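You operate a simulated robot arm through the tools that you are given. There is no shell and no other tool.

Carry out the task below with a simulated robot arm. There is one attempt and no reset: what you move stays moved.

## Task
Put things in order on the top of the lab bench. At the end: the silver steel beaker is on the brown fuses box; the red port cap stands where the ribbed blue filter stood; the white filter stands where the silver steel beaker stood; the ribbed blue filter stands where the white filter stood; whatever was shut is shut again. Leave all else as you found it, and nothing knocked over. Set down upright: steel beaker.

The check looks at the end state, three seconds after you hand in, the way a careful person would. Anything else that was tipped, shoved, dropped, spilled or broken makes it a failure. Lids that push on must go on centred and level and be pressed home; caps that screw on are set level and turned clockwise until they are tight.

## Robot
A 6-joint arm with a two-finger gripper, fixed in place. Base frame: the origin is on the floor under the middle of its stand, x ahead of it, y to its left, z up; the work surface is at about z = 0.9. Units: m, degrees, N and s.
With the tool pointing down near the work surface it reaches from about 0.14 to 0.68 m from the base axis. Its first joint turns from -66.0 to 66.0 degrees. Payload 2.45 kg.
Tool frame: the origin (TCP) lies between the finger pads and is the grasp point; the fingertips stand 0.03 m ahead of it; z points along the fingers, y is the line along which they close. The gripper opens to 0.106 m; its body begins 0.079 m behind the TCP.
Orientation is that of the tool frame in the base frame, as a unit quaternion [x, y, z, w]. With the fingers straight down and closing along the base's y, the tool's x points along the base's -x, its y along +y and its z along -z.

## Interface
- The arm moves only by the tool play_rows. Its argument "rows" is a list of rows, each a list of 7 numbers: the shift along the tool's x, y, z in m, then the turn, a rotation vector about the tool's x, y, z in degrees, then the closure in counts, from 0 (fully open) to 255 (shut). In form: [[tx, ty, tz, rx, ry, rz, gripper], ...]. A call has 1 to 20 rows; each row shifts and turns the commanded pose from where the row before left it, along the tool's axes as they then stand. A row lasts 0.2 s, in which the tool goes at most 0.05 m and 8.6 degrees; a call with a longer step from one row to the next is refused whole, and so is a gripper value outside its range. A pose out of reach is approached as far as the arm can. The call stops where the force on the tool passes 40 N (or 10 N more than at its start, if that is more) or the arm is blocked; 0.2 s more then pass. The fingers move at their own pace (about 0.153 m/s each) and stop on an object; they squeeze with about 31 N. The grip force told is the motor's: it shows also when the fingers shut on nothing. Time passes only in rows, and 0.2 s behind the last, so rows that do not move let the fingers close. The reply holds the time, the measured pose of the TCP, the force on the tool along the base axes, the opening and the grip force, in the units named above and with some noise, with the torque about the TCP (base axes, N m) and any sound that the robot's microphone picked up, and new pictures: "views" is both (left out), scene, wrist or none.
- Cameras (640 x 400 px; columns grow to the right, rows downward): "scene" is fixed at [0.0617, 0.4204, 1.3944]; the picture's right is [-0.71, -0.70, 0.00], its down [-0.45, 0.46, -0.76] and it looks along [0.54, -0.54, -0.65] (base axes); focal length 279 px, centre (320, 200). "wrist" rides on the gripper at [0.076, -0.002, -0.106] in the tool frame; the picture's right is [0.02, 1.00, 0.00], its down [-0.78, 0.02, -0.62] and it looks along [-0.62, 0.01, 0.78] (tool axes); focal length 247 px, centre (320, 200). There is no depth. A picture from a camera that has moved, and an enlarged one, comes with that camera's place and axes in the base frame and with its lens.
- zoom(camera, box): a new picture of the part [left, top, right, bottom] of that camera's present view, enlarged. No time passes.
- finish_job(): hands the job in; it is judged then, once.

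Places have to be worked out from the pictures, the camera data and where the tool is seen. Open the gripper and draw the arm clear of the work before you hand the job in, unless the task says otherwise.

The tools are called after "Request:" as name(argument=value, ...) on one line, values as JSON. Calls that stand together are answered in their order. play_rows: Moves the arm, as the interface text tells. Its arguments: {"type":"object","properties":{"rows":{"type":"array","items":{"type":"array","items":{"type":"number"}}},"views":{"type":"string","enum":["both","scene","wrist","none"]}},"required":["rows"]} The other tools are called the same way: zoom (camera, box) takes an enlarged picture of a part of a camera's view; finish_job () hands the job in.

At the start:

```text
time: 0.0
ee_pos: [0.3173, -0.0565, 1.1918]
orientation: [0.0, 1.0, 0.0, 0.0]
wrist_force: [0.2, 1.0, -0.7]
wrist_torque: [-0.01, 0.01, -0.02]
grip_width: 0.1062
grasp_force: 0.0
```

scene: 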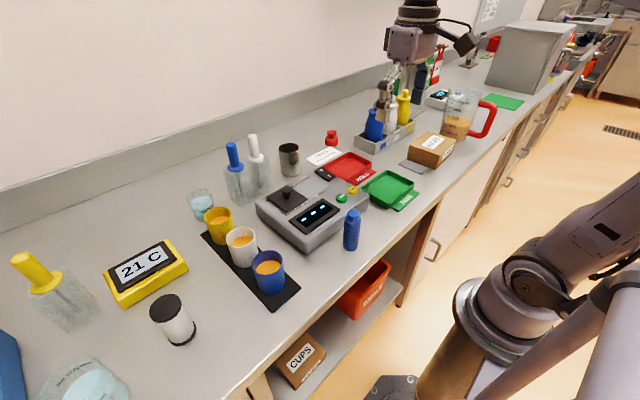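
wrist: 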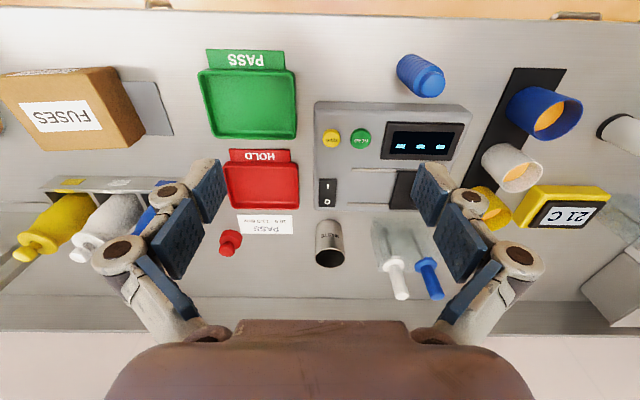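

I'll start by enlarging parts of both views to identify the objects.

Request:
zoom(camera="scene", box=[180, 100, 420, 260])

Request:
zoom(camera="scene", box=[0, 220, 300, 400])

Request:
zoom(camera="scene", box=[340, 60, 540, 190])

Request:
zoom(camera="wrist", box=[360, 30, 640, 210])

Request:
zoom(camera="wrist", box=[0, 40, 340, 290])

```text
2.50 times, centred on (300, 180) of scene
camera zoom: at [0.0617, 0.4204, 1.3944], right [-0.71, -0.7, 0.0], down [-0.45, 0.46, -0.76], along [0.54, -0.54, -0.65], focal length 698 px, centre (370, 250)
```

zoom: 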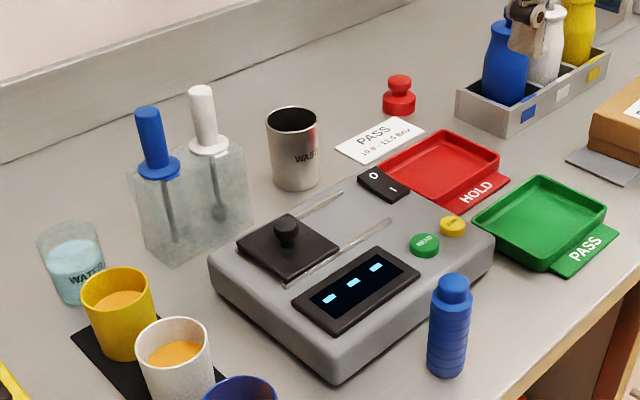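

```text
2.13 times, centred on (150, 310) of scene
camera zoom: at [0.0617, 0.4204, 1.3944], right [-0.71, -0.7, 0.0], down [-0.45, 0.46, -0.76], along [0.54, -0.54, -0.65], focal length 596 px, centre (683, -35)
```

zoom: 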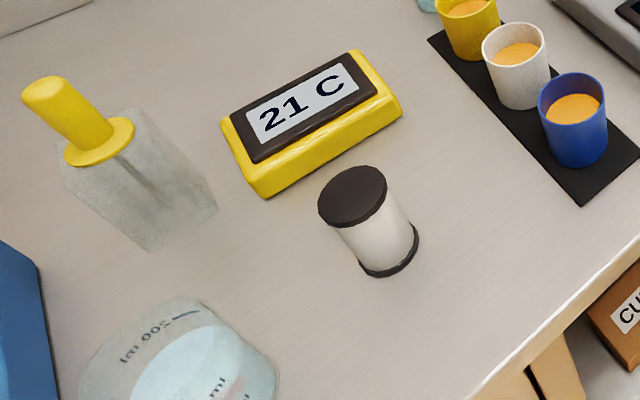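

```text
3.08 times, centred on (440, 125) of scene
camera zoom: at [0.0617, 0.4204, 1.3944], right [-0.71, -0.7, 0.0], down [-0.45, 0.46, -0.76], along [0.54, -0.54, -0.65], focal length 860 px, centre (-49, 431)
```

zoom: 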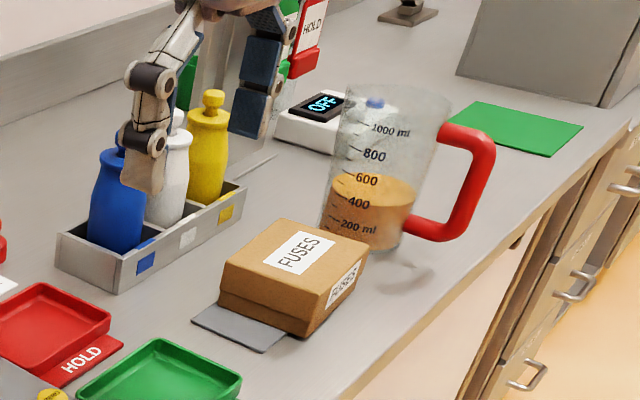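

```text
2.22 times, centred on (500, 120) of wrist
camera zoom: at [0.2395, -0.0581, 1.2953], right [-0.02, 1.0, 0.0], down [0.78, 0.02, 0.62], along [0.62, 0.01, -0.78], focal length 549 px, centre (-80, 378)
```

zoom: 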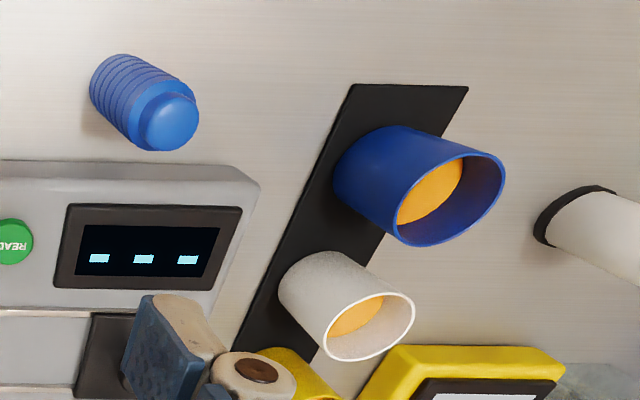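

```text
1.60 times, centred on (170, 165) of wrist
camera zoom: at [0.2395, -0.0581, 1.2953], right [-0.02, 1.0, 0.0], down [0.78, 0.02, 0.62], along [0.62, 0.01, -0.78], focal length 395 px, centre (560, 256)
```

zoom: 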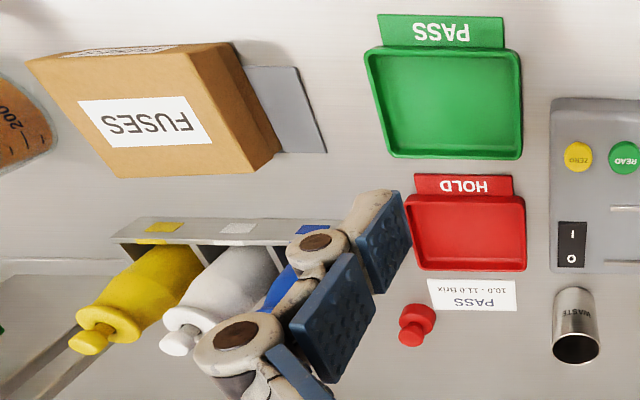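

The white filter is the white cylinder with black ends, near scene (172,318). The steel WASTE beaker is at about (0.63,-0.03), the red cap at about (0.67,-0.25), the blue filter at about (0.307,0.07) and the white filter at about (0.39,0.434). I move forward toward the beaker for a closer look.

Request:
play_rows(rows=[[-0.03, 0.004, 0.01, 0, 0, 0, 0], [-0.03, 0.004, 0.01, 0, 0, 0, 0], [-0.03, 0.004, 0.01, 0, 0, 0, 0], [-0.03, 0.004, 0.01, 0, 0, 0, 0], [-0.03, 0.004, 0.01, 0, 0, 0, 0], [-0.03, 0.004, 0.01, 0, 0, 0, 0], [0, 0, 0, 0, 0, 0, 0], [0, 0, 0, 0, 0, 0, 0]], views="both")

```text
time: 1.8
ee_pos: [0.4959, -0.0328, 1.1297]
orientation: [0.0, 1.0, 0.0, 0.0]
wrist_force: [-0.3, -0.7, 0.0]
wrist_torque: [-0.03, 0.02, -0.03]
grip_width: 0.1059
grasp_force: 0.0
camera wrist: at [0.4196, -0.0336, 1.2353], right [-0.02, 1.0, 0.0], down [0.78, 0.02, 0.62], along [0.62, 0.01, -0.78], focal length 247 px, centre (320, 200)
```

scene: 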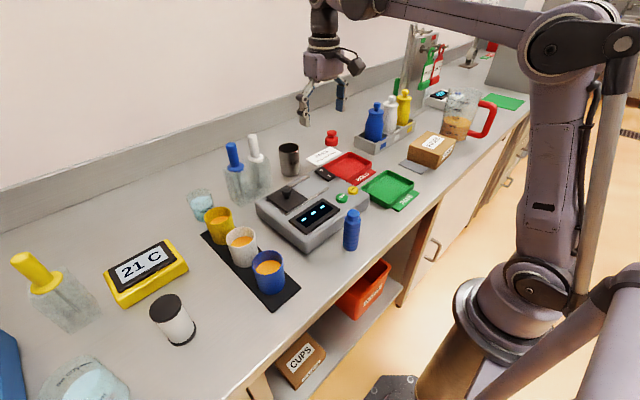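
wrist: 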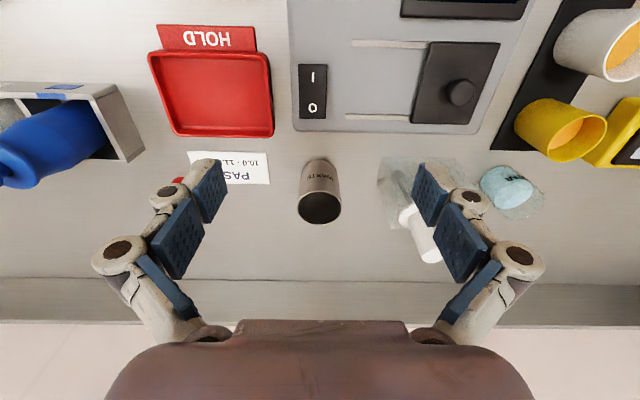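

Now I zoom in on the beaker and its surroundings to fix its place.

Request:
zoom(camera="wrist", box=[240, 130, 400, 230])

Request:
zoom(camera="wrist", box=[130, 120, 300, 226])

Request:
zoom(camera="scene", box=[240, 110, 360, 185])

Request:
zoom(camera="scene", box=[360, 80, 520, 180])

```text
4.00 times, centred on (320, 180) of wrist
camera zoom: at [0.4196, -0.0336, 1.2353], right [-0.02, 1.0, 0.0], down [0.78, 0.02, 0.62], along [0.62, 0.01, -0.78], focal length 988 px, centre (320, 280)
```

zoom: 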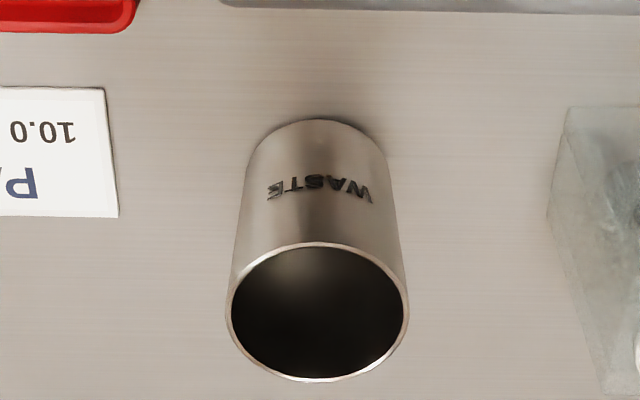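

```text
3.76 times, centred on (215, 173) of wrist
camera zoom: at [0.4196, -0.0336, 1.2353], right [-0.02, 1.0, 0.0], down [0.78, 0.02, 0.62], along [0.62, 0.01, -0.78], focal length 930 px, centre (715, 302)
```

zoom: 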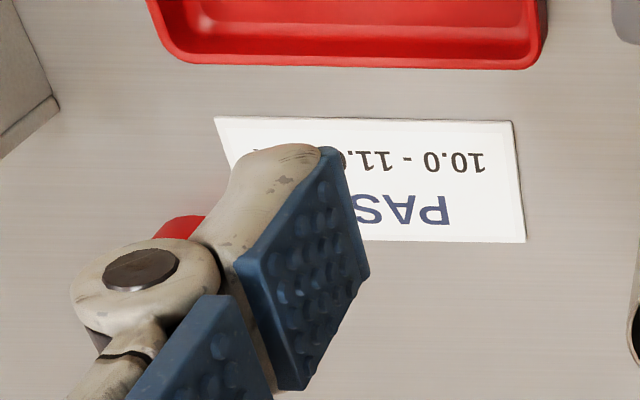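

```text
5.33 times, centred on (300, 148) of scene
camera zoom: at [0.0617, 0.4204, 1.3944], right [-0.71, -0.7, 0.0], down [-0.45, 0.46, -0.76], along [0.54, -0.54, -0.65], focal length 1490 px, centre (427, 480)
```

zoom: 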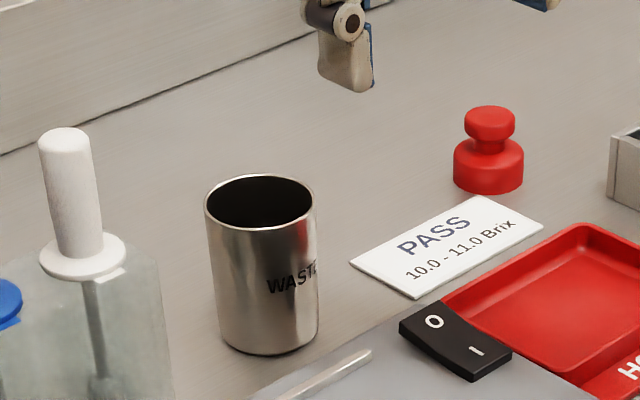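

```text
4.00 times, centred on (440, 130) of scene
camera zoom: at [0.0617, 0.4204, 1.3944], right [-0.71, -0.7, 0.0], down [-0.45, 0.46, -0.76], along [0.54, -0.54, -0.65], focal length 1118 px, centre (-160, 480)
```

zoom: 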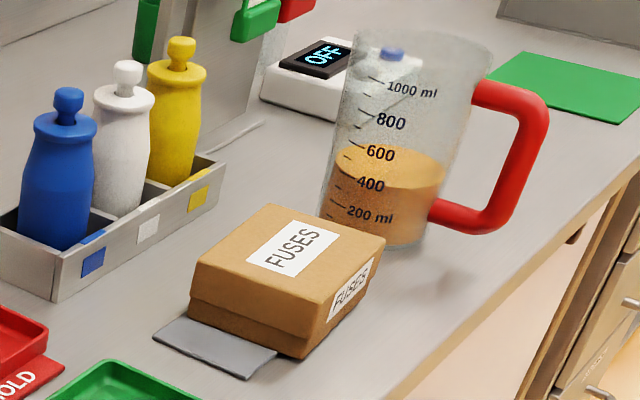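

The beaker stands at about (0.631,-0.030), is 83 mm tall and about 60 mm across. I turn the gripper 40° so the fingers miss the bottle block, and hover just above the beaker.

Request:
play_rows(rows=[[0, 0, 0, 0, 0, -8, 40], [0, 0, 0, 0, 0, -8, 40], [0, 0, 0, 0, 0, -8, 40], [0, 0, 0, 0, 0, -8, 40], [0, 0, 0, 0, 0, -8, 40], [-0.026, -0.021, 0.018, 0, 0, 0, 40], [-0.026, -0.021, 0.018, 0, 0, 0, 40], [-0.026, -0.021, 0.018, 0, 0, 0, 40], [-0.026, -0.021, 0.018, 0, 0, 0, 40], [0, 0, 0, 0, 0, 0, 40], [0, 0, 0, 0, 0, 0, 40]], views="both")

```text
time: 4.2
ee_pos: [0.6311, -0.03, 1.0558]
orientation: [-0.342, 0.94, 0.0, 0.001]
wrist_force: [-0.9, -0.1, -0.3]
wrist_torque: [0.02, -0.01, -0.01]
grip_width: 0.0893
grasp_force: 0.2
camera wrist: at [0.5724, -0.0804, 1.1609], right [-0.66, 0.75, 0.0], down [0.59, 0.52, 0.62], along [0.47, 0.41, -0.78], focal length 247 px, centre (320, 200)
```

scene: 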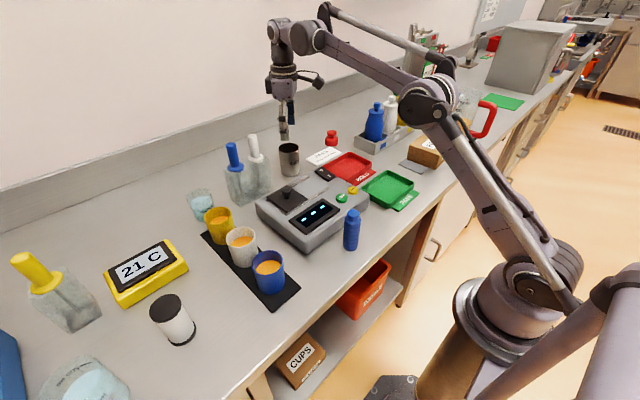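
wrist: 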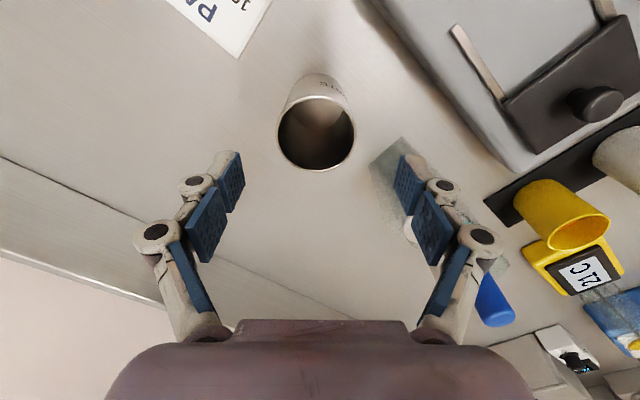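

The beaker rim lies centred under the tool at about (0.632,-0.031), and both fingers have clearance. I go straight down to grasp height.

Request:
play_rows(rows=[[0, 0, 0.022, 0, 0, 0, 40], [0, 0, 0.022, 0, 0, 0, 40], [0, 0, 0.022, 0, 0, 0, 40], [0, 0, 0.022, 0, 0, 0, 40], [0, 0, 0.02, 0, 0, 0, 40], [0, 0, 0, 0, 0, 0, 40], [0, 0, 0, 0, 0, 0, 40]], views="both")

```text
time: 5.8
ee_pos: [0.6296, -0.0305, 0.9496]
orientation: [-0.342, 0.94, 0.0, 0.001]
wrist_force: [-0.5, -0.4, 0.0]
wrist_torque: [-0.02, -0.02, -0.01]
grip_width: 0.0893
grasp_force: 0.0
camera wrist: at [0.572, -0.081, 1.055], right [-0.66, 0.75, 0.0], down [0.59, 0.52, 0.62], along [0.47, 0.41, -0.78], focal length 247 px, centre (320, 200)
```

scene: 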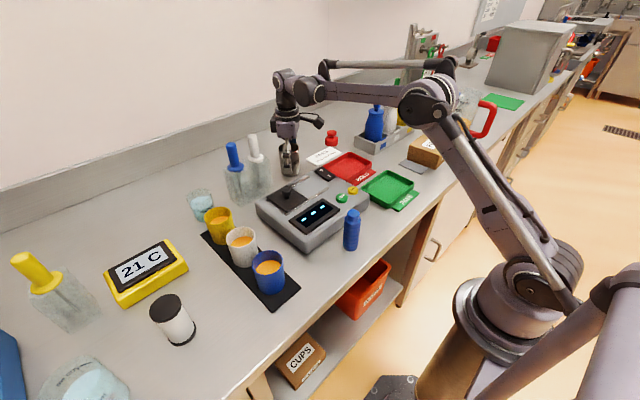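
wrist: 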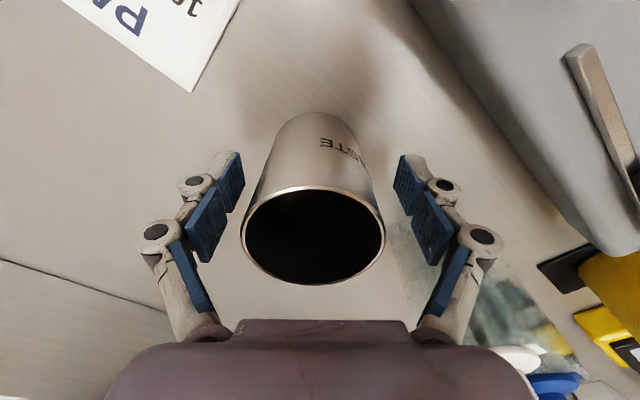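

The beaker is a few millimetres off to the tool's -y side. I nudge the tool to centre on it, lower a little and close the fingers.

Request:
play_rows(rows=[[-0.001, -0.004, 0.005, 0, 0, 0, 40], [0, 0, 0, 0, 0, 0, 40], [0, 0, 0, 0, 0, 0, 90], [0, 0, 0, 0, 0, 0, 120], [0, 0, 0, 0, 0, 0, 160], [0, 0, 0, 0, 0, 0, 255], [0, 0, 0, 0, 0, 0, 255], [0, 0, 0, 0, 0, 0, 255]], views="both")

```text
time: 7.6
ee_pos: [0.634, -0.0333, 0.9444]
orientation: [-0.342, 0.94, 0.0, 0.0]
wrist_force: [0.0, 0.0, 0.6]
wrist_torque: [-0.05, -0.03, -0.02]
grip_width: 0.0634
grasp_force: 30.9
camera wrist: at [0.5755, -0.0831, 1.0503], right [-0.66, 0.75, 0.0], down [0.59, 0.52, 0.62], along [0.47, 0.41, -0.78], focal length 247 px, centre (320, 200)
```

scene: 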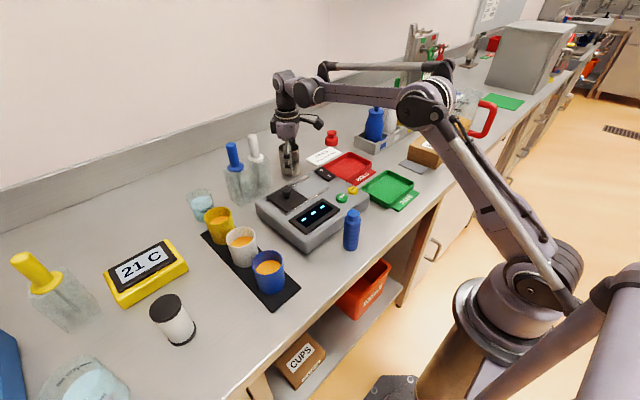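
wrist: 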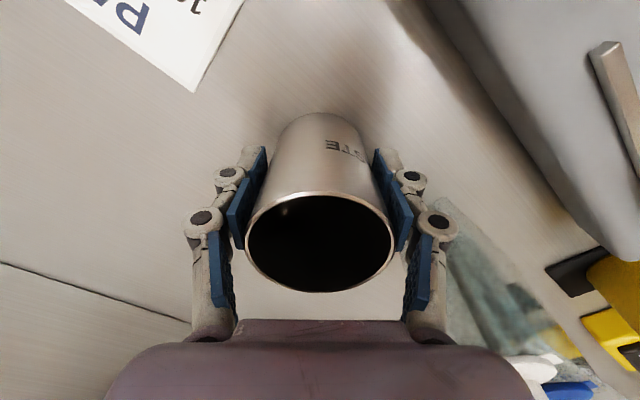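

The beaker is gripped at 63 mm. Its original centre is about (0.635,-0.032). I lift it straight up and turn the gripper back to square.

Request:
play_rows(rows=[[0, 0, -0.01, 0, 0, 0, 255], [0, 0, -0.02, 0, 0, 0, 255], [0, 0, -0.03, 0, 0, 0, 255], [0, 0, -0.03, 0, 0, 0, 255], [0, 0, -0.03, 0, 0, 0, 255], [0, 0, -0.03, 0, 0, 0, 255], [0, 0, -0.02, 0, 0, 0, 255], [0, 0, 0, 0, 0, 8, 255], [0, 0, 0, 0, 0, 8, 255], [0, 0, 0, 0, 0, 8, 255], [0, 0, 0, 0, 0, 8, 255], [0, 0, 0, 0, 0, 8, 255], [0, 0, 0, 0, 0, 0, 255]], views="both")

```text
time: 10.4
ee_pos: [0.6206, -0.0325, 1.1097]
orientation: [0.001, 1.0, 0.0, 0.0]
wrist_force: [-0.2, -0.5, -1.1]
wrist_torque: [-0.01, 0.04, 0.0]
grip_width: 0.0616
grasp_force: 30.7
out of reach, approached as far as the arm can: row 6, 7
camera wrist: at [0.5438, -0.034, 1.2134], right [-0.02, 1.0, 0.0], down [0.78, 0.02, 0.62], along [0.62, 0.01, -0.78], focal length 247 px, centre (320, 200)
```

scene: 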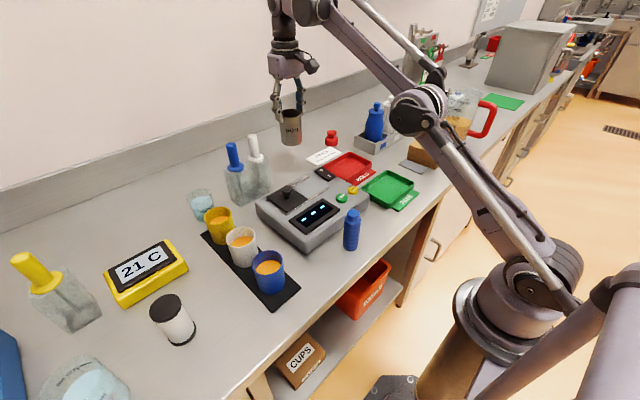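
wrist: 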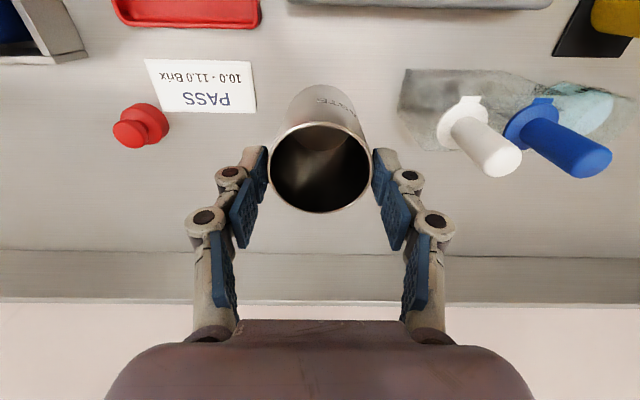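

The beaker is lifted level and looks empty. I take an enlarged picture of the red cap from here, since its place matters later.

Request:
zoom(camera="wrist", box=[80, 80, 240, 180])

Request:
zoom(camera="scene", box=[300, 110, 360, 148])

```text
4.00 times, centred on (160, 130) of wrist
camera zoom: at [0.5438, -0.034, 1.2134], right [-0.02, 1.0, 0.0], down [0.78, 0.02, 0.62], along [0.62, 0.01, -0.78], focal length 988 px, centre (960, 480)
```

zoom: 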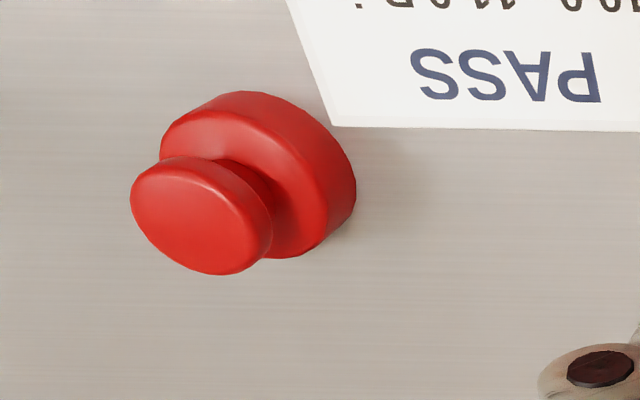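

```text
10.53 times, centred on (330, 129) of scene
camera zoom: at [0.0617, 0.4204, 1.3944], right [-0.71, -0.7, 0.0], down [-0.45, 0.46, -0.76], along [0.54, -0.54, -0.65], focal length 2941 px, centre (215, 947)
```

zoom: 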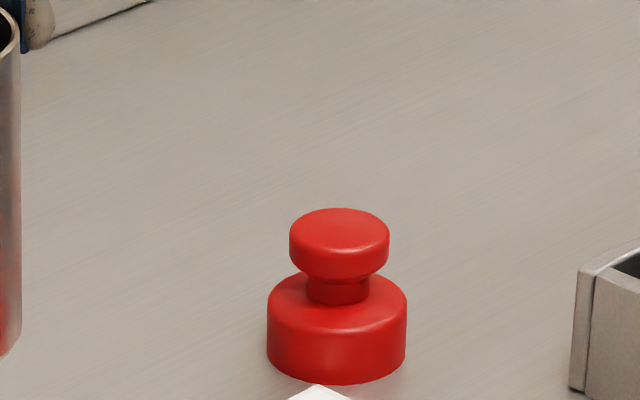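

The red cap is about 48 mm across and 44 mm tall, at about (0.665,-0.251). Now I carry the beaker back and to the right toward the fuses box, keeping it level and high.

Request:
play_rows(rows=[[0.015, -0.012, 0, 0, 0, 0, 255], [0.025, -0.025, 0, 0, 0, 0, 255], [0.028, -0.028, 0, 0, 0, 0, 255], [0.028, -0.028, 0, 0, 0, 0, 255], [0.028, -0.028, 0, 0, 0, 0, 255], [0.028, -0.028, 0, 0, 0, 0, 255], [0.028, -0.028, 0, 0, 0, 0, 255], [0.025, -0.025, 0, 0, 0, 0, 255], [0.015, -0.015, 0, 0, 0, 0, 255], [0, 0, 0, 0, 0, 0, 255], [0, 0, 0, 0, 0, 0, 255]], views="both")

```text
time: 12.8
ee_pos: [0.4007, -0.2487, 1.1091]
orientation: [-0.001, 1.0, 0.0, -0.001]
wrist_force: [-0.4, 0.2, -0.9]
wrist_torque: [0.01, -0.01, -0.02]
grip_width: 0.0618
grasp_force: 30.8
camera wrist: at [0.3239, -0.2504, 1.2133], right [-0.02, 1.0, 0.0], down [0.78, 0.02, 0.62], along [0.62, 0.01, -0.78], focal length 247 px, centre (320, 200)
```

scene: 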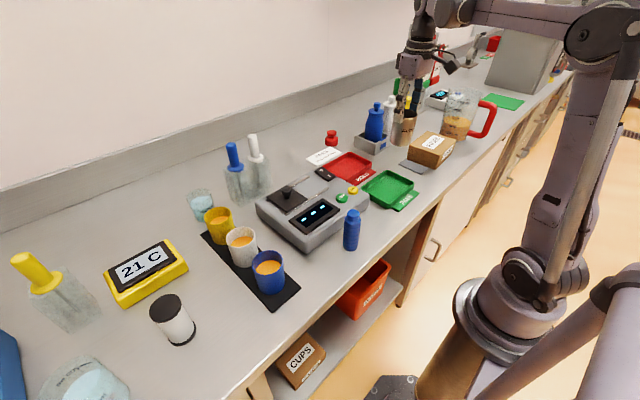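
wrist: 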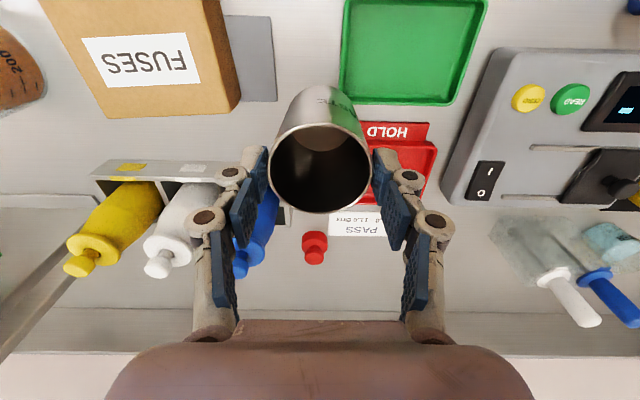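

The box is at the upper left of the wrist view. I move back and further right to see all of it.

Request:
play_rows(rows=[[0.02, -0.02, 0, 0, 0, 0, 255], [0.025, -0.025, 0, 0, 0, 0, 255], [0.025, -0.025, 0, 0, 0, 0, 255], [0.025, -0.025, 0, 0, 0, 0, 255], [0.02, -0.02, 0, 0, 0, 0, 255], [0, 0, 0, 0, 0, 0, 255], [0, 0, 0, 0, 0, 0, 255]], views="both")

```text
time: 14.4
ee_pos: [0.2848, -0.3654, 1.1069]
orientation: [-0.001, 1.0, 0.0, 0.0]
wrist_force: [-1.0, 0.4, -1.0]
wrist_torque: [0.0, 0.0, -0.03]
grip_width: 0.0614
grasp_force: 30.9
camera wrist: at [0.2083, -0.3666, 1.2125], right [-0.02, 1.0, 0.0], down [0.78, 0.02, 0.62], along [0.62, 0.01, -0.78], focal length 247 px, centre (320, 200)
```

scene: 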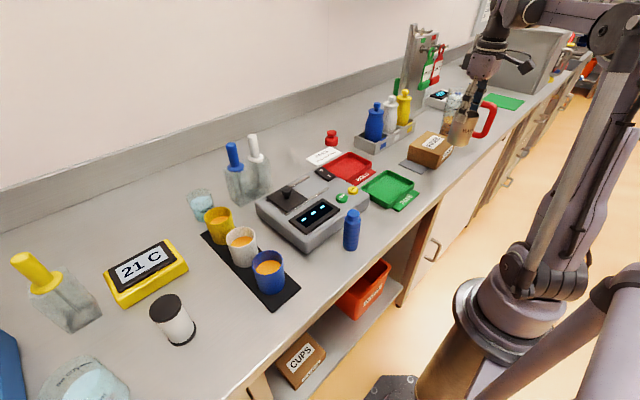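
wrist: 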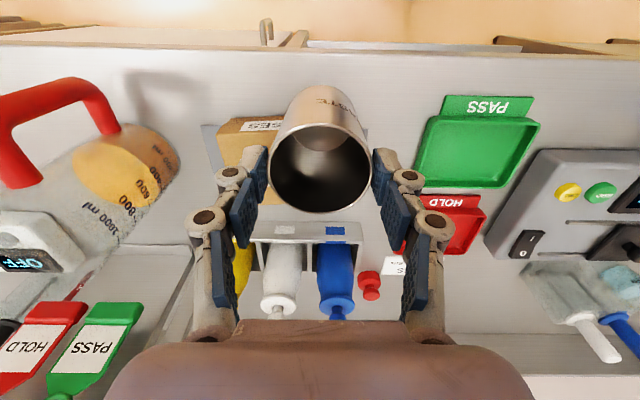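

The beaker hides part of the box in this view, so I zoom both cameras on the box to find its edges.

Request:
zoom(camera="scene", box=[390, 120, 470, 170])

Request:
zoom(camera="wrist", box=[190, 100, 390, 225])

```text
8.00 times, centred on (430, 145) of scene
camera zoom: at [0.0617, 0.4204, 1.3944], right [-0.71, -0.7, 0.0], down [-0.45, 0.46, -0.76], along [0.54, -0.54, -0.65], focal length 2235 px, centre (-560, 640)
```

zoom: 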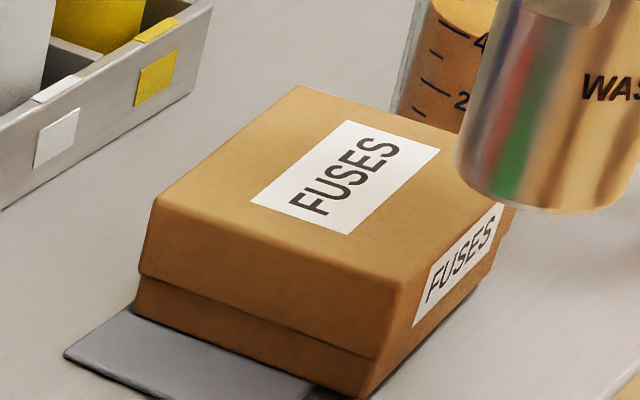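

```text
3.20 times, centred on (290, 162) of wrist
camera zoom: at [0.2083, -0.3666, 1.2125], right [-0.02, 1.0, 0.0], down [0.78, 0.02, 0.62], along [0.62, 0.01, -0.78], focal length 790 px, centre (416, 320)
```

zoom: 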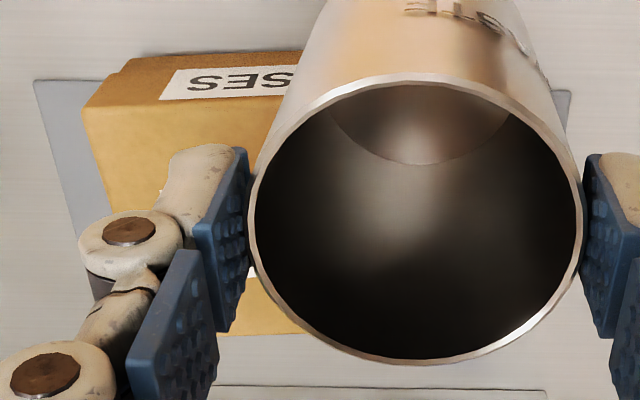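

The box top is at about z = 0.955 and is centred at about (0.367,-0.407), roughly 98 × 131 mm. I bring the beaker over its centre, still about 3 cm above it.

Request:
play_rows(rows=[[-0.02, -0.0104, 0.01, 0, 0, 0, 255], [-0.02, -0.0104, 0.02, 0, 0, 0, 255], [-0.02, -0.0104, 0.02, 0, 0, 0, 255], [-0.02, -0.0104, 0.02, 0, 0, 0, 255], [0, 0, 0, 0, 0, 0, 255], [0, 0, 0, 0, 0, 0, 255]], views="both")

Request:
zoom(camera="scene", box=[390, 100, 486, 160])

```text
time: 15.8
ee_pos: [0.3668, -0.4042, 1.0381]
orientation: [0.0, 1.0, 0.001, 0.0]
wrist_force: [-6.1, 3.8, 18.3]
wrist_torque: [0.15, 0.38, -0.04]
grip_width: 0.0589
grasp_force: 30.5
camera wrist: at [0.2891, -0.4058, 1.1433], right [-0.02, 1.0, 0.0], down [0.78, 0.02, 0.62], along [0.62, 0.01, -0.78], focal length 247 px, centre (320, 200)
```

scene: 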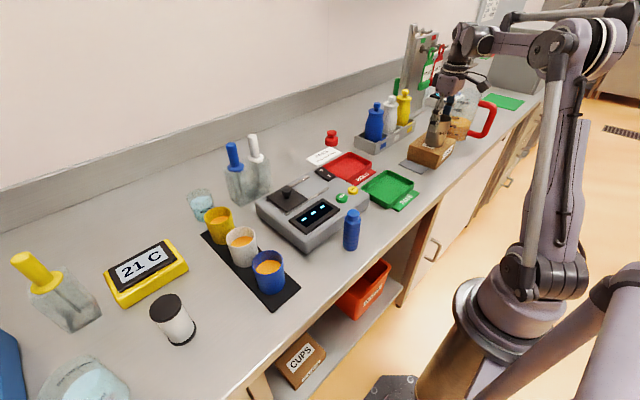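
wrist: 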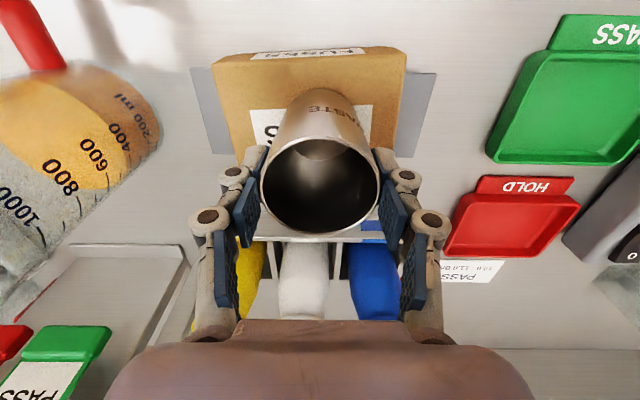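

```text
6.67 times, centred on (438, 130) of scene
camera zoom: at [0.0613, 0.4208, 1.3943], right [-0.71, -0.7, 0.0], down [-0.45, 0.46, -0.76], along [0.54, -0.54, -0.64], focal length 1863 px, centre (-467, 667)
```

zoom: 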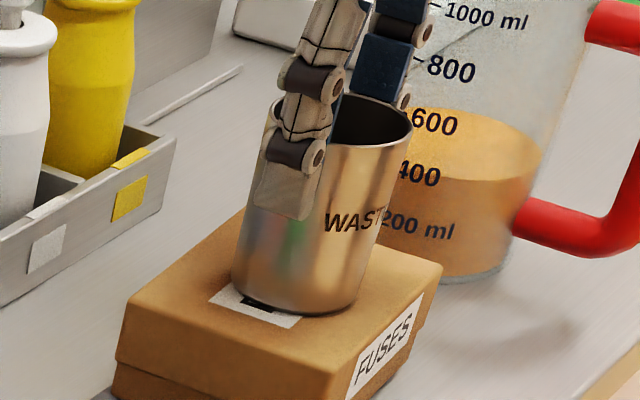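

The beaker is already on the box: it had slid down in the fingers while being lifted, and the tool now feels 18 N upward. I ease up in small steps to take off that load before letting go.

Request:
play_rows(rows=[[0, 0, -0.002, 0, 0, 0, 255], [0, 0, 0, 0, 0, 0, 255]], views="none")

```text
time: 16.4
ee_pos: [0.3671, -0.4044, 1.0397]
orientation: [-0.001, 1.0, 0.0, 0.001]
wrist_force: [0.1, 0.3, -1.0]
wrist_torque: [0.01, 0.04, 0.01]
grip_width: 0.0587
grasp_force: 30.7
```

The load is gone and the reading is just the beaker's weight. I lower a millimetre at a time until it just touches.

Request:
play_rows(rows=[[0, 0, 0.001, 0, 0, 0, 255], [0, 0, 0, 0, 0, 0, 255]], views="wrist")

Request:
zoom(camera="scene", box=[390, 100, 486, 160])

```text
time: 17.0
ee_pos: [0.3656, -0.4053, 1.0389]
orientation: [0.0, 1.0, 0.0, 0.001]
wrist_force: [0.0, 0.0, -1.5]
wrist_torque: [-0.02, -0.01, -0.02]
grip_width: 0.0587
grasp_force: 30.8
camera wrist: at [0.289, -0.4061, 1.1444], right [-0.02, 1.0, 0.0], down [0.78, 0.02, 0.62], along [0.62, 0.01, -0.78], focal length 247 px, centre (320, 200)
```

wrist: 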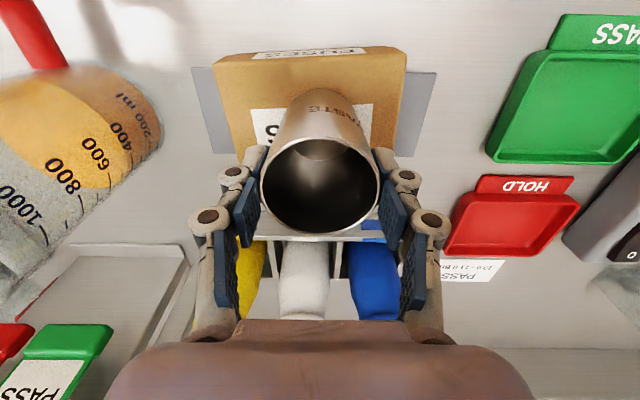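

```text
6.67 times, centred on (438, 130) of scene
camera zoom: at [0.0617, 0.4204, 1.3944], right [-0.71, -0.7, 0.0], down [-0.45, 0.46, -0.76], along [0.54, -0.54, -0.65], focal length 1863 px, centre (-467, 667)
```

zoom: 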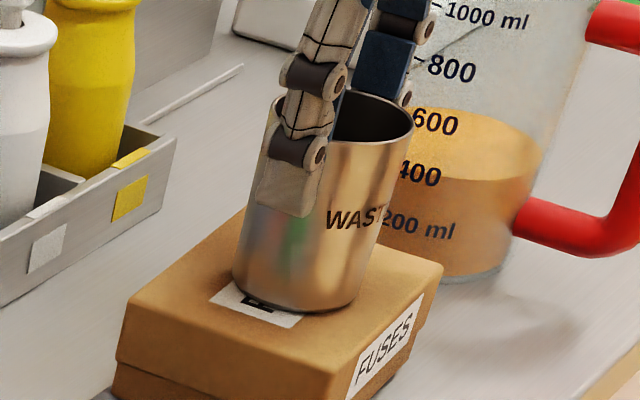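

It still hangs free by about a millimetre. I lower two more small steps and watch the force.

Request:
play_rows(rows=[[0, 0, 0.001, 0, 0, 0, 255], [0, 0, 0, 0, 0, 0, 255]], views="none")

```text
time: 17.6
ee_pos: [0.3645, -0.4058, 1.0383]
orientation: [0.0, 1.0, 0.001, 0.0]
wrist_force: [0.6, 0.0, -0.7]
wrist_torque: [0.0, 0.04, -0.02]
grip_width: 0.0587
grasp_force: 31.1
```

Request:
play_rows(rows=[[0, 0, 0.001, 0, 0, 0, 255], [0, 0, 0, 0, 0, 0, 255]], views="none")

```text
time: 18.2
ee_pos: [0.3648, -0.4051, 1.0383]
orientation: [0.0, 1.0, 0.0, 0.0]
wrist_force: [-0.3, -0.3, 19.0]
wrist_torque: [-0.06, -0.12, -0.01]
grip_width: 0.0589
grasp_force: 30.7
```

It is in firm, flat contact now. I back off half a millimetre and open the fingers gradually.

Request:
play_rows(rows=[[0, 0, -0.0006, 0, 0, 0, 255], [0, 0, 0, 0, 0, 0, 150], [0, 0, 0, 0, 0, 0, 100], [0, 0, 0, 0, 0, 0, 70], [0, 0, 0, 0, 0, 0, 60], [0, 0, 0, 0, 0, 0, 60]], views="wrist")

Request:
zoom(camera="scene", box=[390, 100, 486, 160])

```text
time: 19.6
ee_pos: [0.366, -0.4055, 1.0381]
orientation: [0.0, 1.0, 0.0, -0.001]
wrist_force: [-0.2, -0.4, 0.3]
wrist_torque: [-0.01, 0.04, 0.01]
grip_width: 0.0811
grasp_force: 0.1
camera wrist: at [0.2893, -0.4066, 1.1426], right [-0.02, 1.0, 0.0], down [0.78, 0.02, 0.62], along [0.62, 0.01, -0.78], focal length 247 px, centre (320, 200)
```

wrist: 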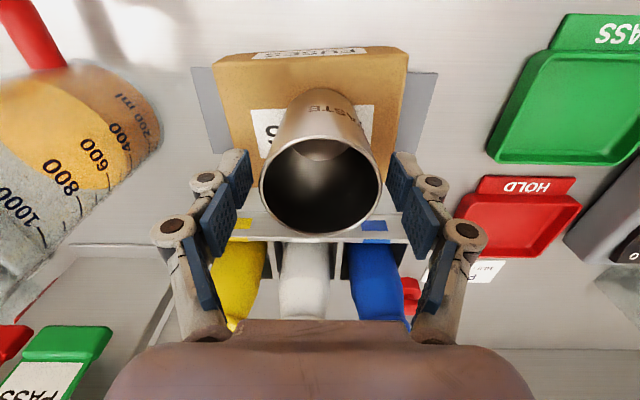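

```text
6.67 times, centred on (438, 130) of scene
camera zoom: at [0.0617, 0.4204, 1.3944], right [-0.71, -0.7, 0.0], down [-0.45, 0.46, -0.76], along [0.54, -0.54, -0.65], focal length 1863 px, centre (-467, 667)
```

zoom: 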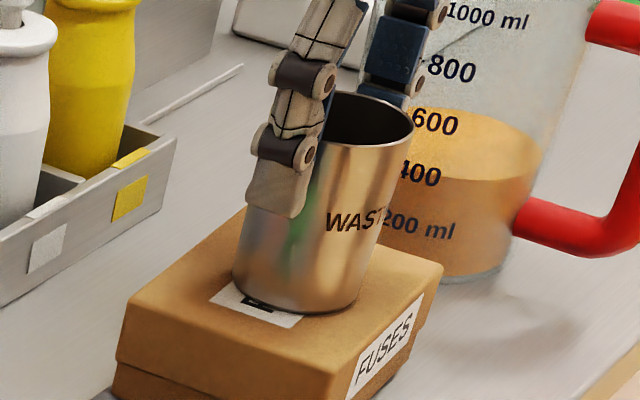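

The beaker stands free on the box. I lift straight up clear of it and look back to check.

Request:
play_rows(rows=[[0, 0, -0.015, 0, 0, 0, 60], [0, 0, -0.03, 0, 0, 0, 60], [0, 0, -0.03, 0, 0, 0, 60], [0, 0, -0.03, 0, 0, 0, 40], [0, 0, -0.025, 0, 0, 0, 20], [0, 0, 0, 0, 0, 0, 0]], views="both")

Request:
zoom(camera="scene", box=[390, 100, 486, 160])

```text
time: 21.0
ee_pos: [0.3656, -0.405, 1.1662]
orientation: [0.0, 1.0, 0.0, -0.001]
wrist_force: [0.0, 0.8, -0.7]
wrist_torque: [0.0, -0.02, -0.01]
grip_width: 0.1062
grasp_force: 0.1
camera wrist: at [0.2888, -0.4073, 1.2714], right [-0.02, 1.0, 0.0], down [0.78, 0.02, 0.62], along [0.62, 0.01, -0.78], focal length 247 px, centre (320, 200)
```

scene: 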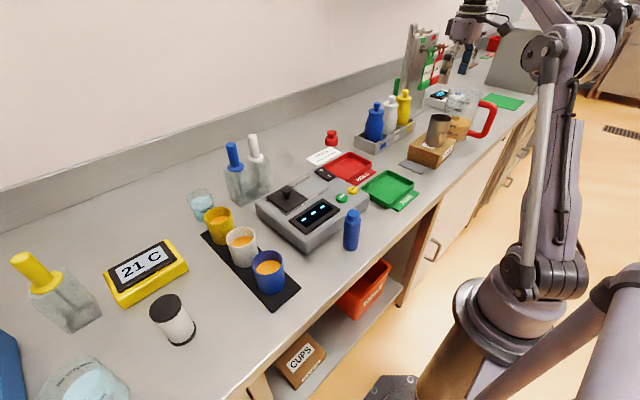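
wrist: 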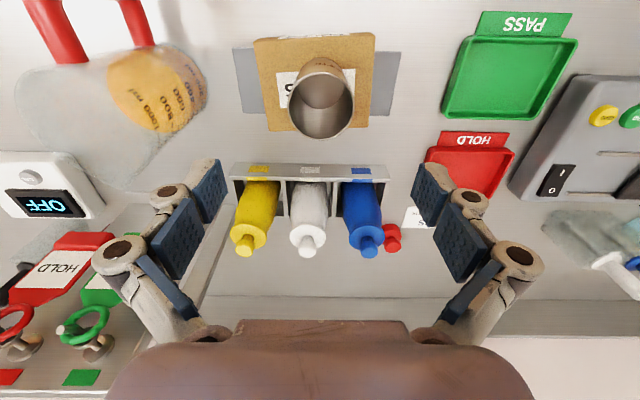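

```text
6.67 times, centred on (438, 130) of scene
camera zoom: at [0.0617, 0.4204, 1.3944], right [-0.71, -0.7, 0.0], down [-0.45, 0.46, -0.76], along [0.54, -0.54, -0.65], focal length 1863 px, centre (-467, 667)
```

zoom: 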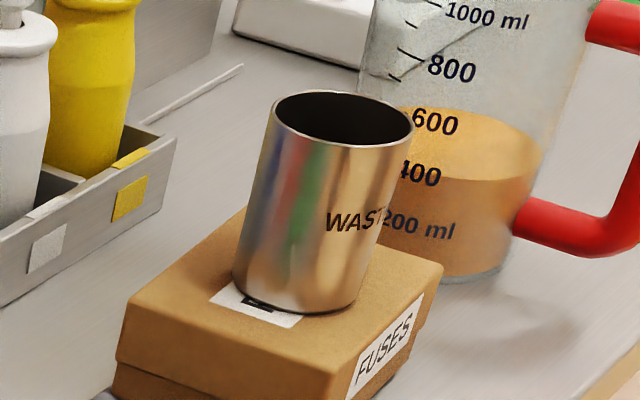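

The beaker stands upright and centred on the box. Now I swing the empty, open gripper over to the left side toward the white filter.

Request:
play_rows(rows=[[0.003, 0.03, 0, 0, 0, 0, 0], [0.003, 0.045, 0, 0, 0, 0, 0], [0.003, 0.047, 0, 0, 0, 0, 0], [0.003, 0.047, 0, 0, 0, 0, 0], [0.003, 0.047, 0, 0, 0, 0, 0], [0.003, 0.047, 0, 0, 0, 0, 0], [0.003, 0.047, 0, 0, 0, 0, 0], [0.003, 0.047, 0, 0, 0, 0, 0], [0.003, 0.047, 0, 0, 0, 0, 0], [0.003, 0.047, 0, 0, 0, 0, 0], [0.003, 0.047, 0, 0, 0, 0, 0], [0.003, 0.047, 0, 0, 0, 0, 0], [0.0, 0.047, 0, 0, 0, 0, 0], [0.0, 0.04, 0, 0, 0, 0, 0], [0.0, 0.02, 0, 0, 0, 0, 0], [0, 0, 0, 0, 0, 0, 0], [0, 0, 0, 0, 0, 0, 0]], views="both")

```text
time: 24.6
ee_pos: [0.3307, 0.2455, 1.1664]
orientation: [0.0, 1.0, 0.0, -0.001]
wrist_force: [-0.9, 0.2, -0.2]
wrist_torque: [0.0, -0.01, 0.02]
grip_width: 0.106
grasp_force: 0.1
camera wrist: at [0.2525, 0.2448, 1.2726], right [-0.02, 1.0, 0.0], down [0.78, 0.02, 0.62], along [0.62, 0.01, -0.78], focal length 247 px, centre (320, 200)
```

scene: 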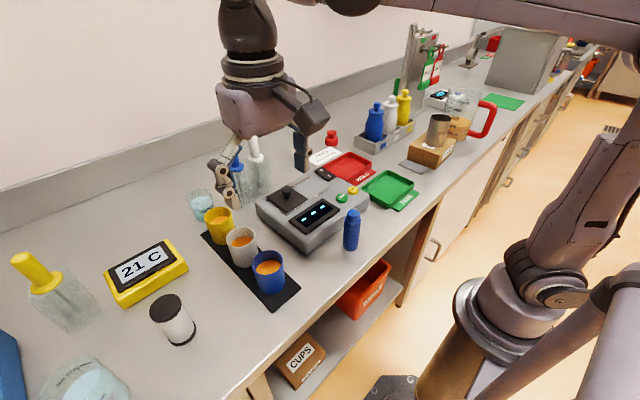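
wrist: 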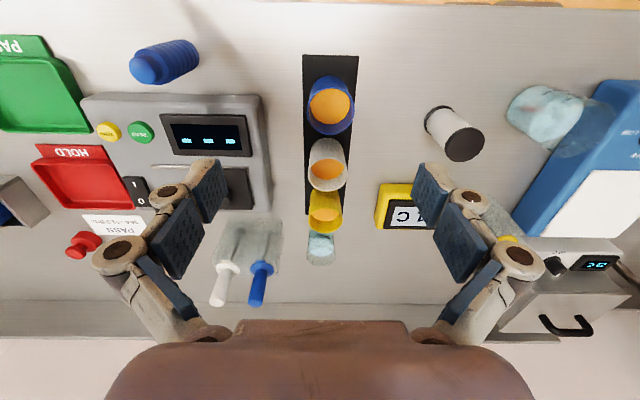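

Both filters are visible from here. I zoom in on each to measure their original places.

Request:
zoom(camera="wrist", box=[390, 80, 550, 180])

Request:
zoom(camera="wrist", box=[100, 20, 260, 120])

Request:
zoom(camera="scene", box=[120, 270, 240, 360])

Request:
zoom(camera="scene", box=[310, 195, 390, 260])

```text
4.00 times, centred on (470, 130) of wrist
camera zoom: at [0.2525, 0.2448, 1.2726], right [-0.02, 1.0, 0.0], down [0.78, 0.02, 0.62], along [0.62, 0.01, -0.78], focal length 988 px, centre (-280, 480)
```

zoom: 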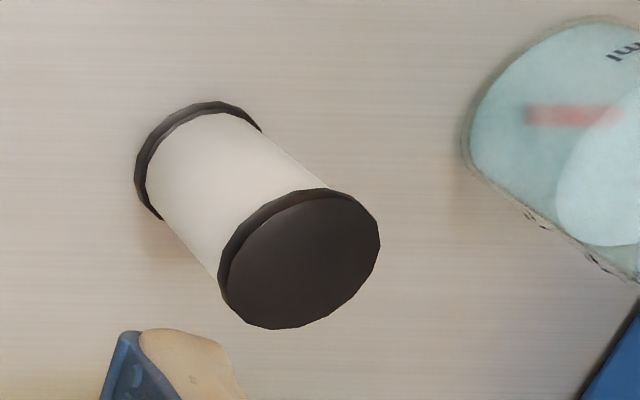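

```text
4.00 times, centred on (180, 70) of wrist
camera zoom: at [0.2525, 0.2448, 1.2726], right [-0.02, 1.0, 0.0], down [0.78, 0.02, 0.62], along [0.62, 0.01, -0.78], focal length 988 px, centre (880, 720)
```

zoom: 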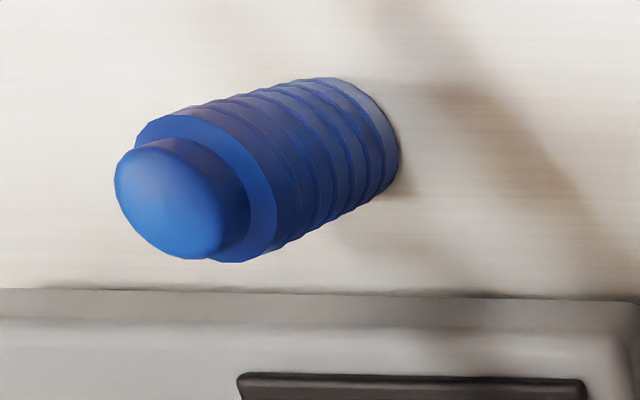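

```text
4.44 times, centred on (180, 315) of scene
camera zoom: at [0.0617, 0.4204, 1.3944], right [-0.71, -0.7, 0.0], down [-0.45, 0.46, -0.76], along [0.54, -0.54, -0.65], focal length 1242 px, centre (942, -311)
```

zoom: 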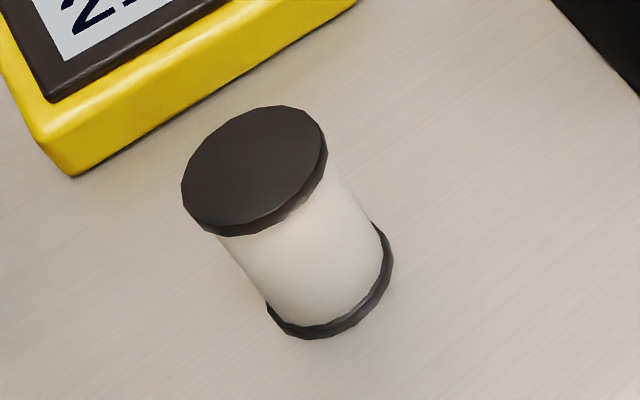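

```text
6.15 times, centred on (350, 228) of scene
camera zoom: at [0.0617, 0.4204, 1.3944], right [-0.71, -0.7, 0.0], down [-0.45, 0.46, -0.76], along [0.54, -0.54, -0.65], focal length 1719 px, centre (135, 31)
```

zoom: 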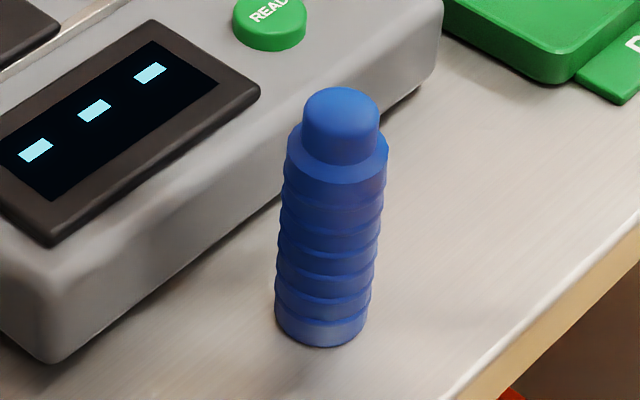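

White filter is at about (0.389,0.431), about 84 mm tall and 47 mm across. The blue filter is at about (0.308,0.070), about 34 mm across. I turn the gripper and hover over the white filter.

Request:
play_rows(rows=[[0, 0, 0, 0, 0, -8, 0], [0, 0, 0, 0, 0, -8, 0], [0, 0, 0, 0, 0, -8, 0], [0, 0, 0, 0, 0, -8, 0], [0, 0, 0, 0, 0, -8, 0], [0, 0, 0, 0, 0, -8, 0], [-0.0294, 0.0135, 0.0177, 0, 0, 0, 0], [-0.0294, 0.0135, 0.0177, 0, 0, 0, 0], [-0.0294, 0.0135, 0.0177, 0, 0, 0, 0], [-0.0294, 0.0135, 0.0177, 0, 0, 0, 0], [-0.0294, 0.0135, 0.0177, 0, 0, 0, 0], [-0.0294, 0.0135, 0.0177, 0, 0, 0, 0], [0, 0, 0, 0, 0, 0, 0], [0, 0, 0, 0, 0, 0, 0]], views="both")

```text
time: 27.6
ee_pos: [0.3871, 0.4305, 1.0624]
orientation: [-0.407, 0.914, 0.0, 0.0]
wrist_force: [-0.8, 0.7, 0.1]
wrist_torque: [0.01, 0.02, -0.02]
grip_width: 0.1062
grasp_force: 0.0
camera wrist: at [0.3365, 0.3723, 1.1674], right [-0.76, 0.65, 0.0], down [0.51, 0.59, 0.62], along [0.41, 0.47, -0.78], focal length 247 px, centre (320, 200)
```

scene: 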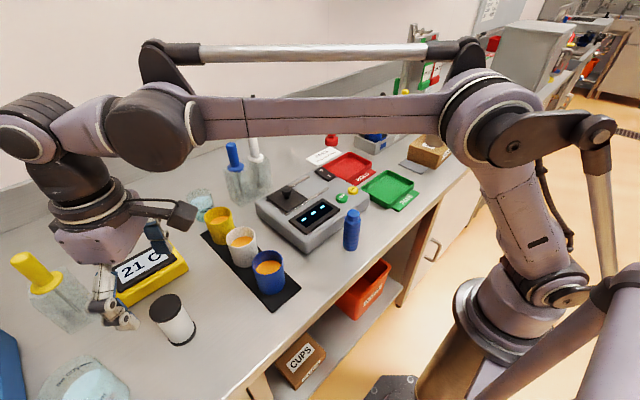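
wrist: 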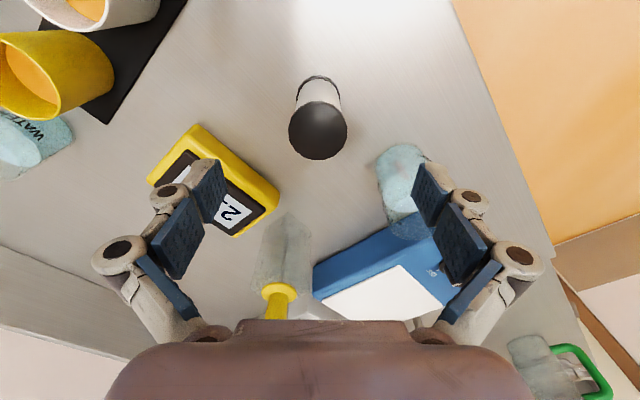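

The filter top is centred to within 3 mm. I correct that and go down with the fingers partly closed.

Request:
play_rows(rows=[[-0.001, -0.003, 0.02, 0, 0, 0, 55], [0, 0, 0.025, 0, 0, 0, 55], [0, 0, 0.025, 0, 0, 0, 55], [0, 0, 0.025, 0, 0, 0, 55], [0, 0, 0.024, 0, 0, 0, 55], [0, 0, 0, 0, 0, 0, 55], [0, 0, 0, 0, 0, 0, 55]], views="both")

```text
time: 29.2
ee_pos: [0.3908, 0.4304, 0.9422]
orientation: [-0.407, 0.914, 0.0, -0.001]
wrist_force: [0.2, -0.1, -0.1]
wrist_torque: [0.01, 0.0, -0.02]
grip_width: 0.0831
grasp_force: 0.1
camera wrist: at [0.3399, 0.3717, 1.0481], right [-0.76, 0.65, 0.0], down [0.51, 0.59, 0.62], along [0.41, 0.47, -0.78], focal length 247 px, centre (320, 200)
```

scene: 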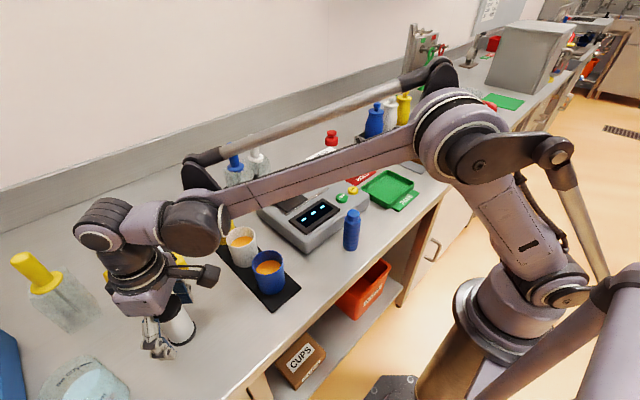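
wrist: 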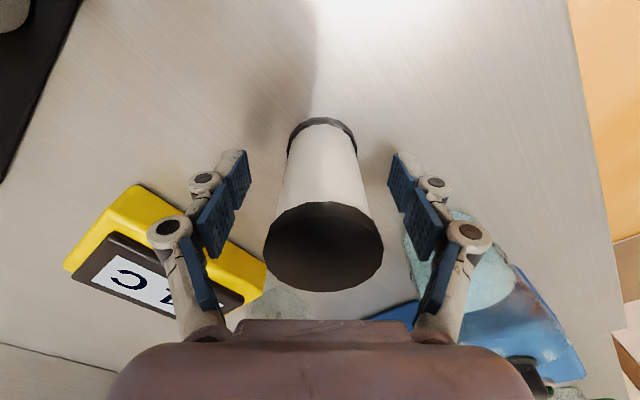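

The filter is centred between the fingers. I lower 3 mm and close gently.

Request:
play_rows(rows=[[0, 0.001, 0.003, 0, 0, 0, 55], [0, 0, 0, 0, 0, 0, 90], [0, 0, 0, 0, 0, 0, 120], [0, 0, 0, 0, 0, 0, 150], [0, 0, 0, 0, 0, 0, 200], [0, 0, 0, 0, 0, 0, 255], [0, 0, 0, 0, 0, 0, 255], [0, 0, 0, 0, 0, 0, 255]], views="wrist")

```text
time: 31.0
ee_pos: [0.3909, 0.4309, 0.9402]
orientation: [-0.406, 0.914, 0.0, 0.0]
wrist_force: [-0.3, 0.7, 0.9]
wrist_torque: [0.03, 0.02, 0.0]
grip_width: 0.0439
grasp_force: 31.0
camera wrist: at [0.3395, 0.3729, 1.0453], right [-0.76, 0.65, 0.0], down [0.51, 0.59, 0.62], along [0.41, 0.47, -0.78], focal length 247 px, centre (320, 200)
```

wrist: 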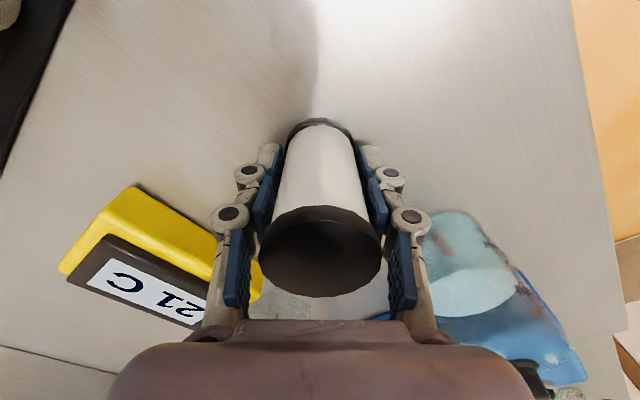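

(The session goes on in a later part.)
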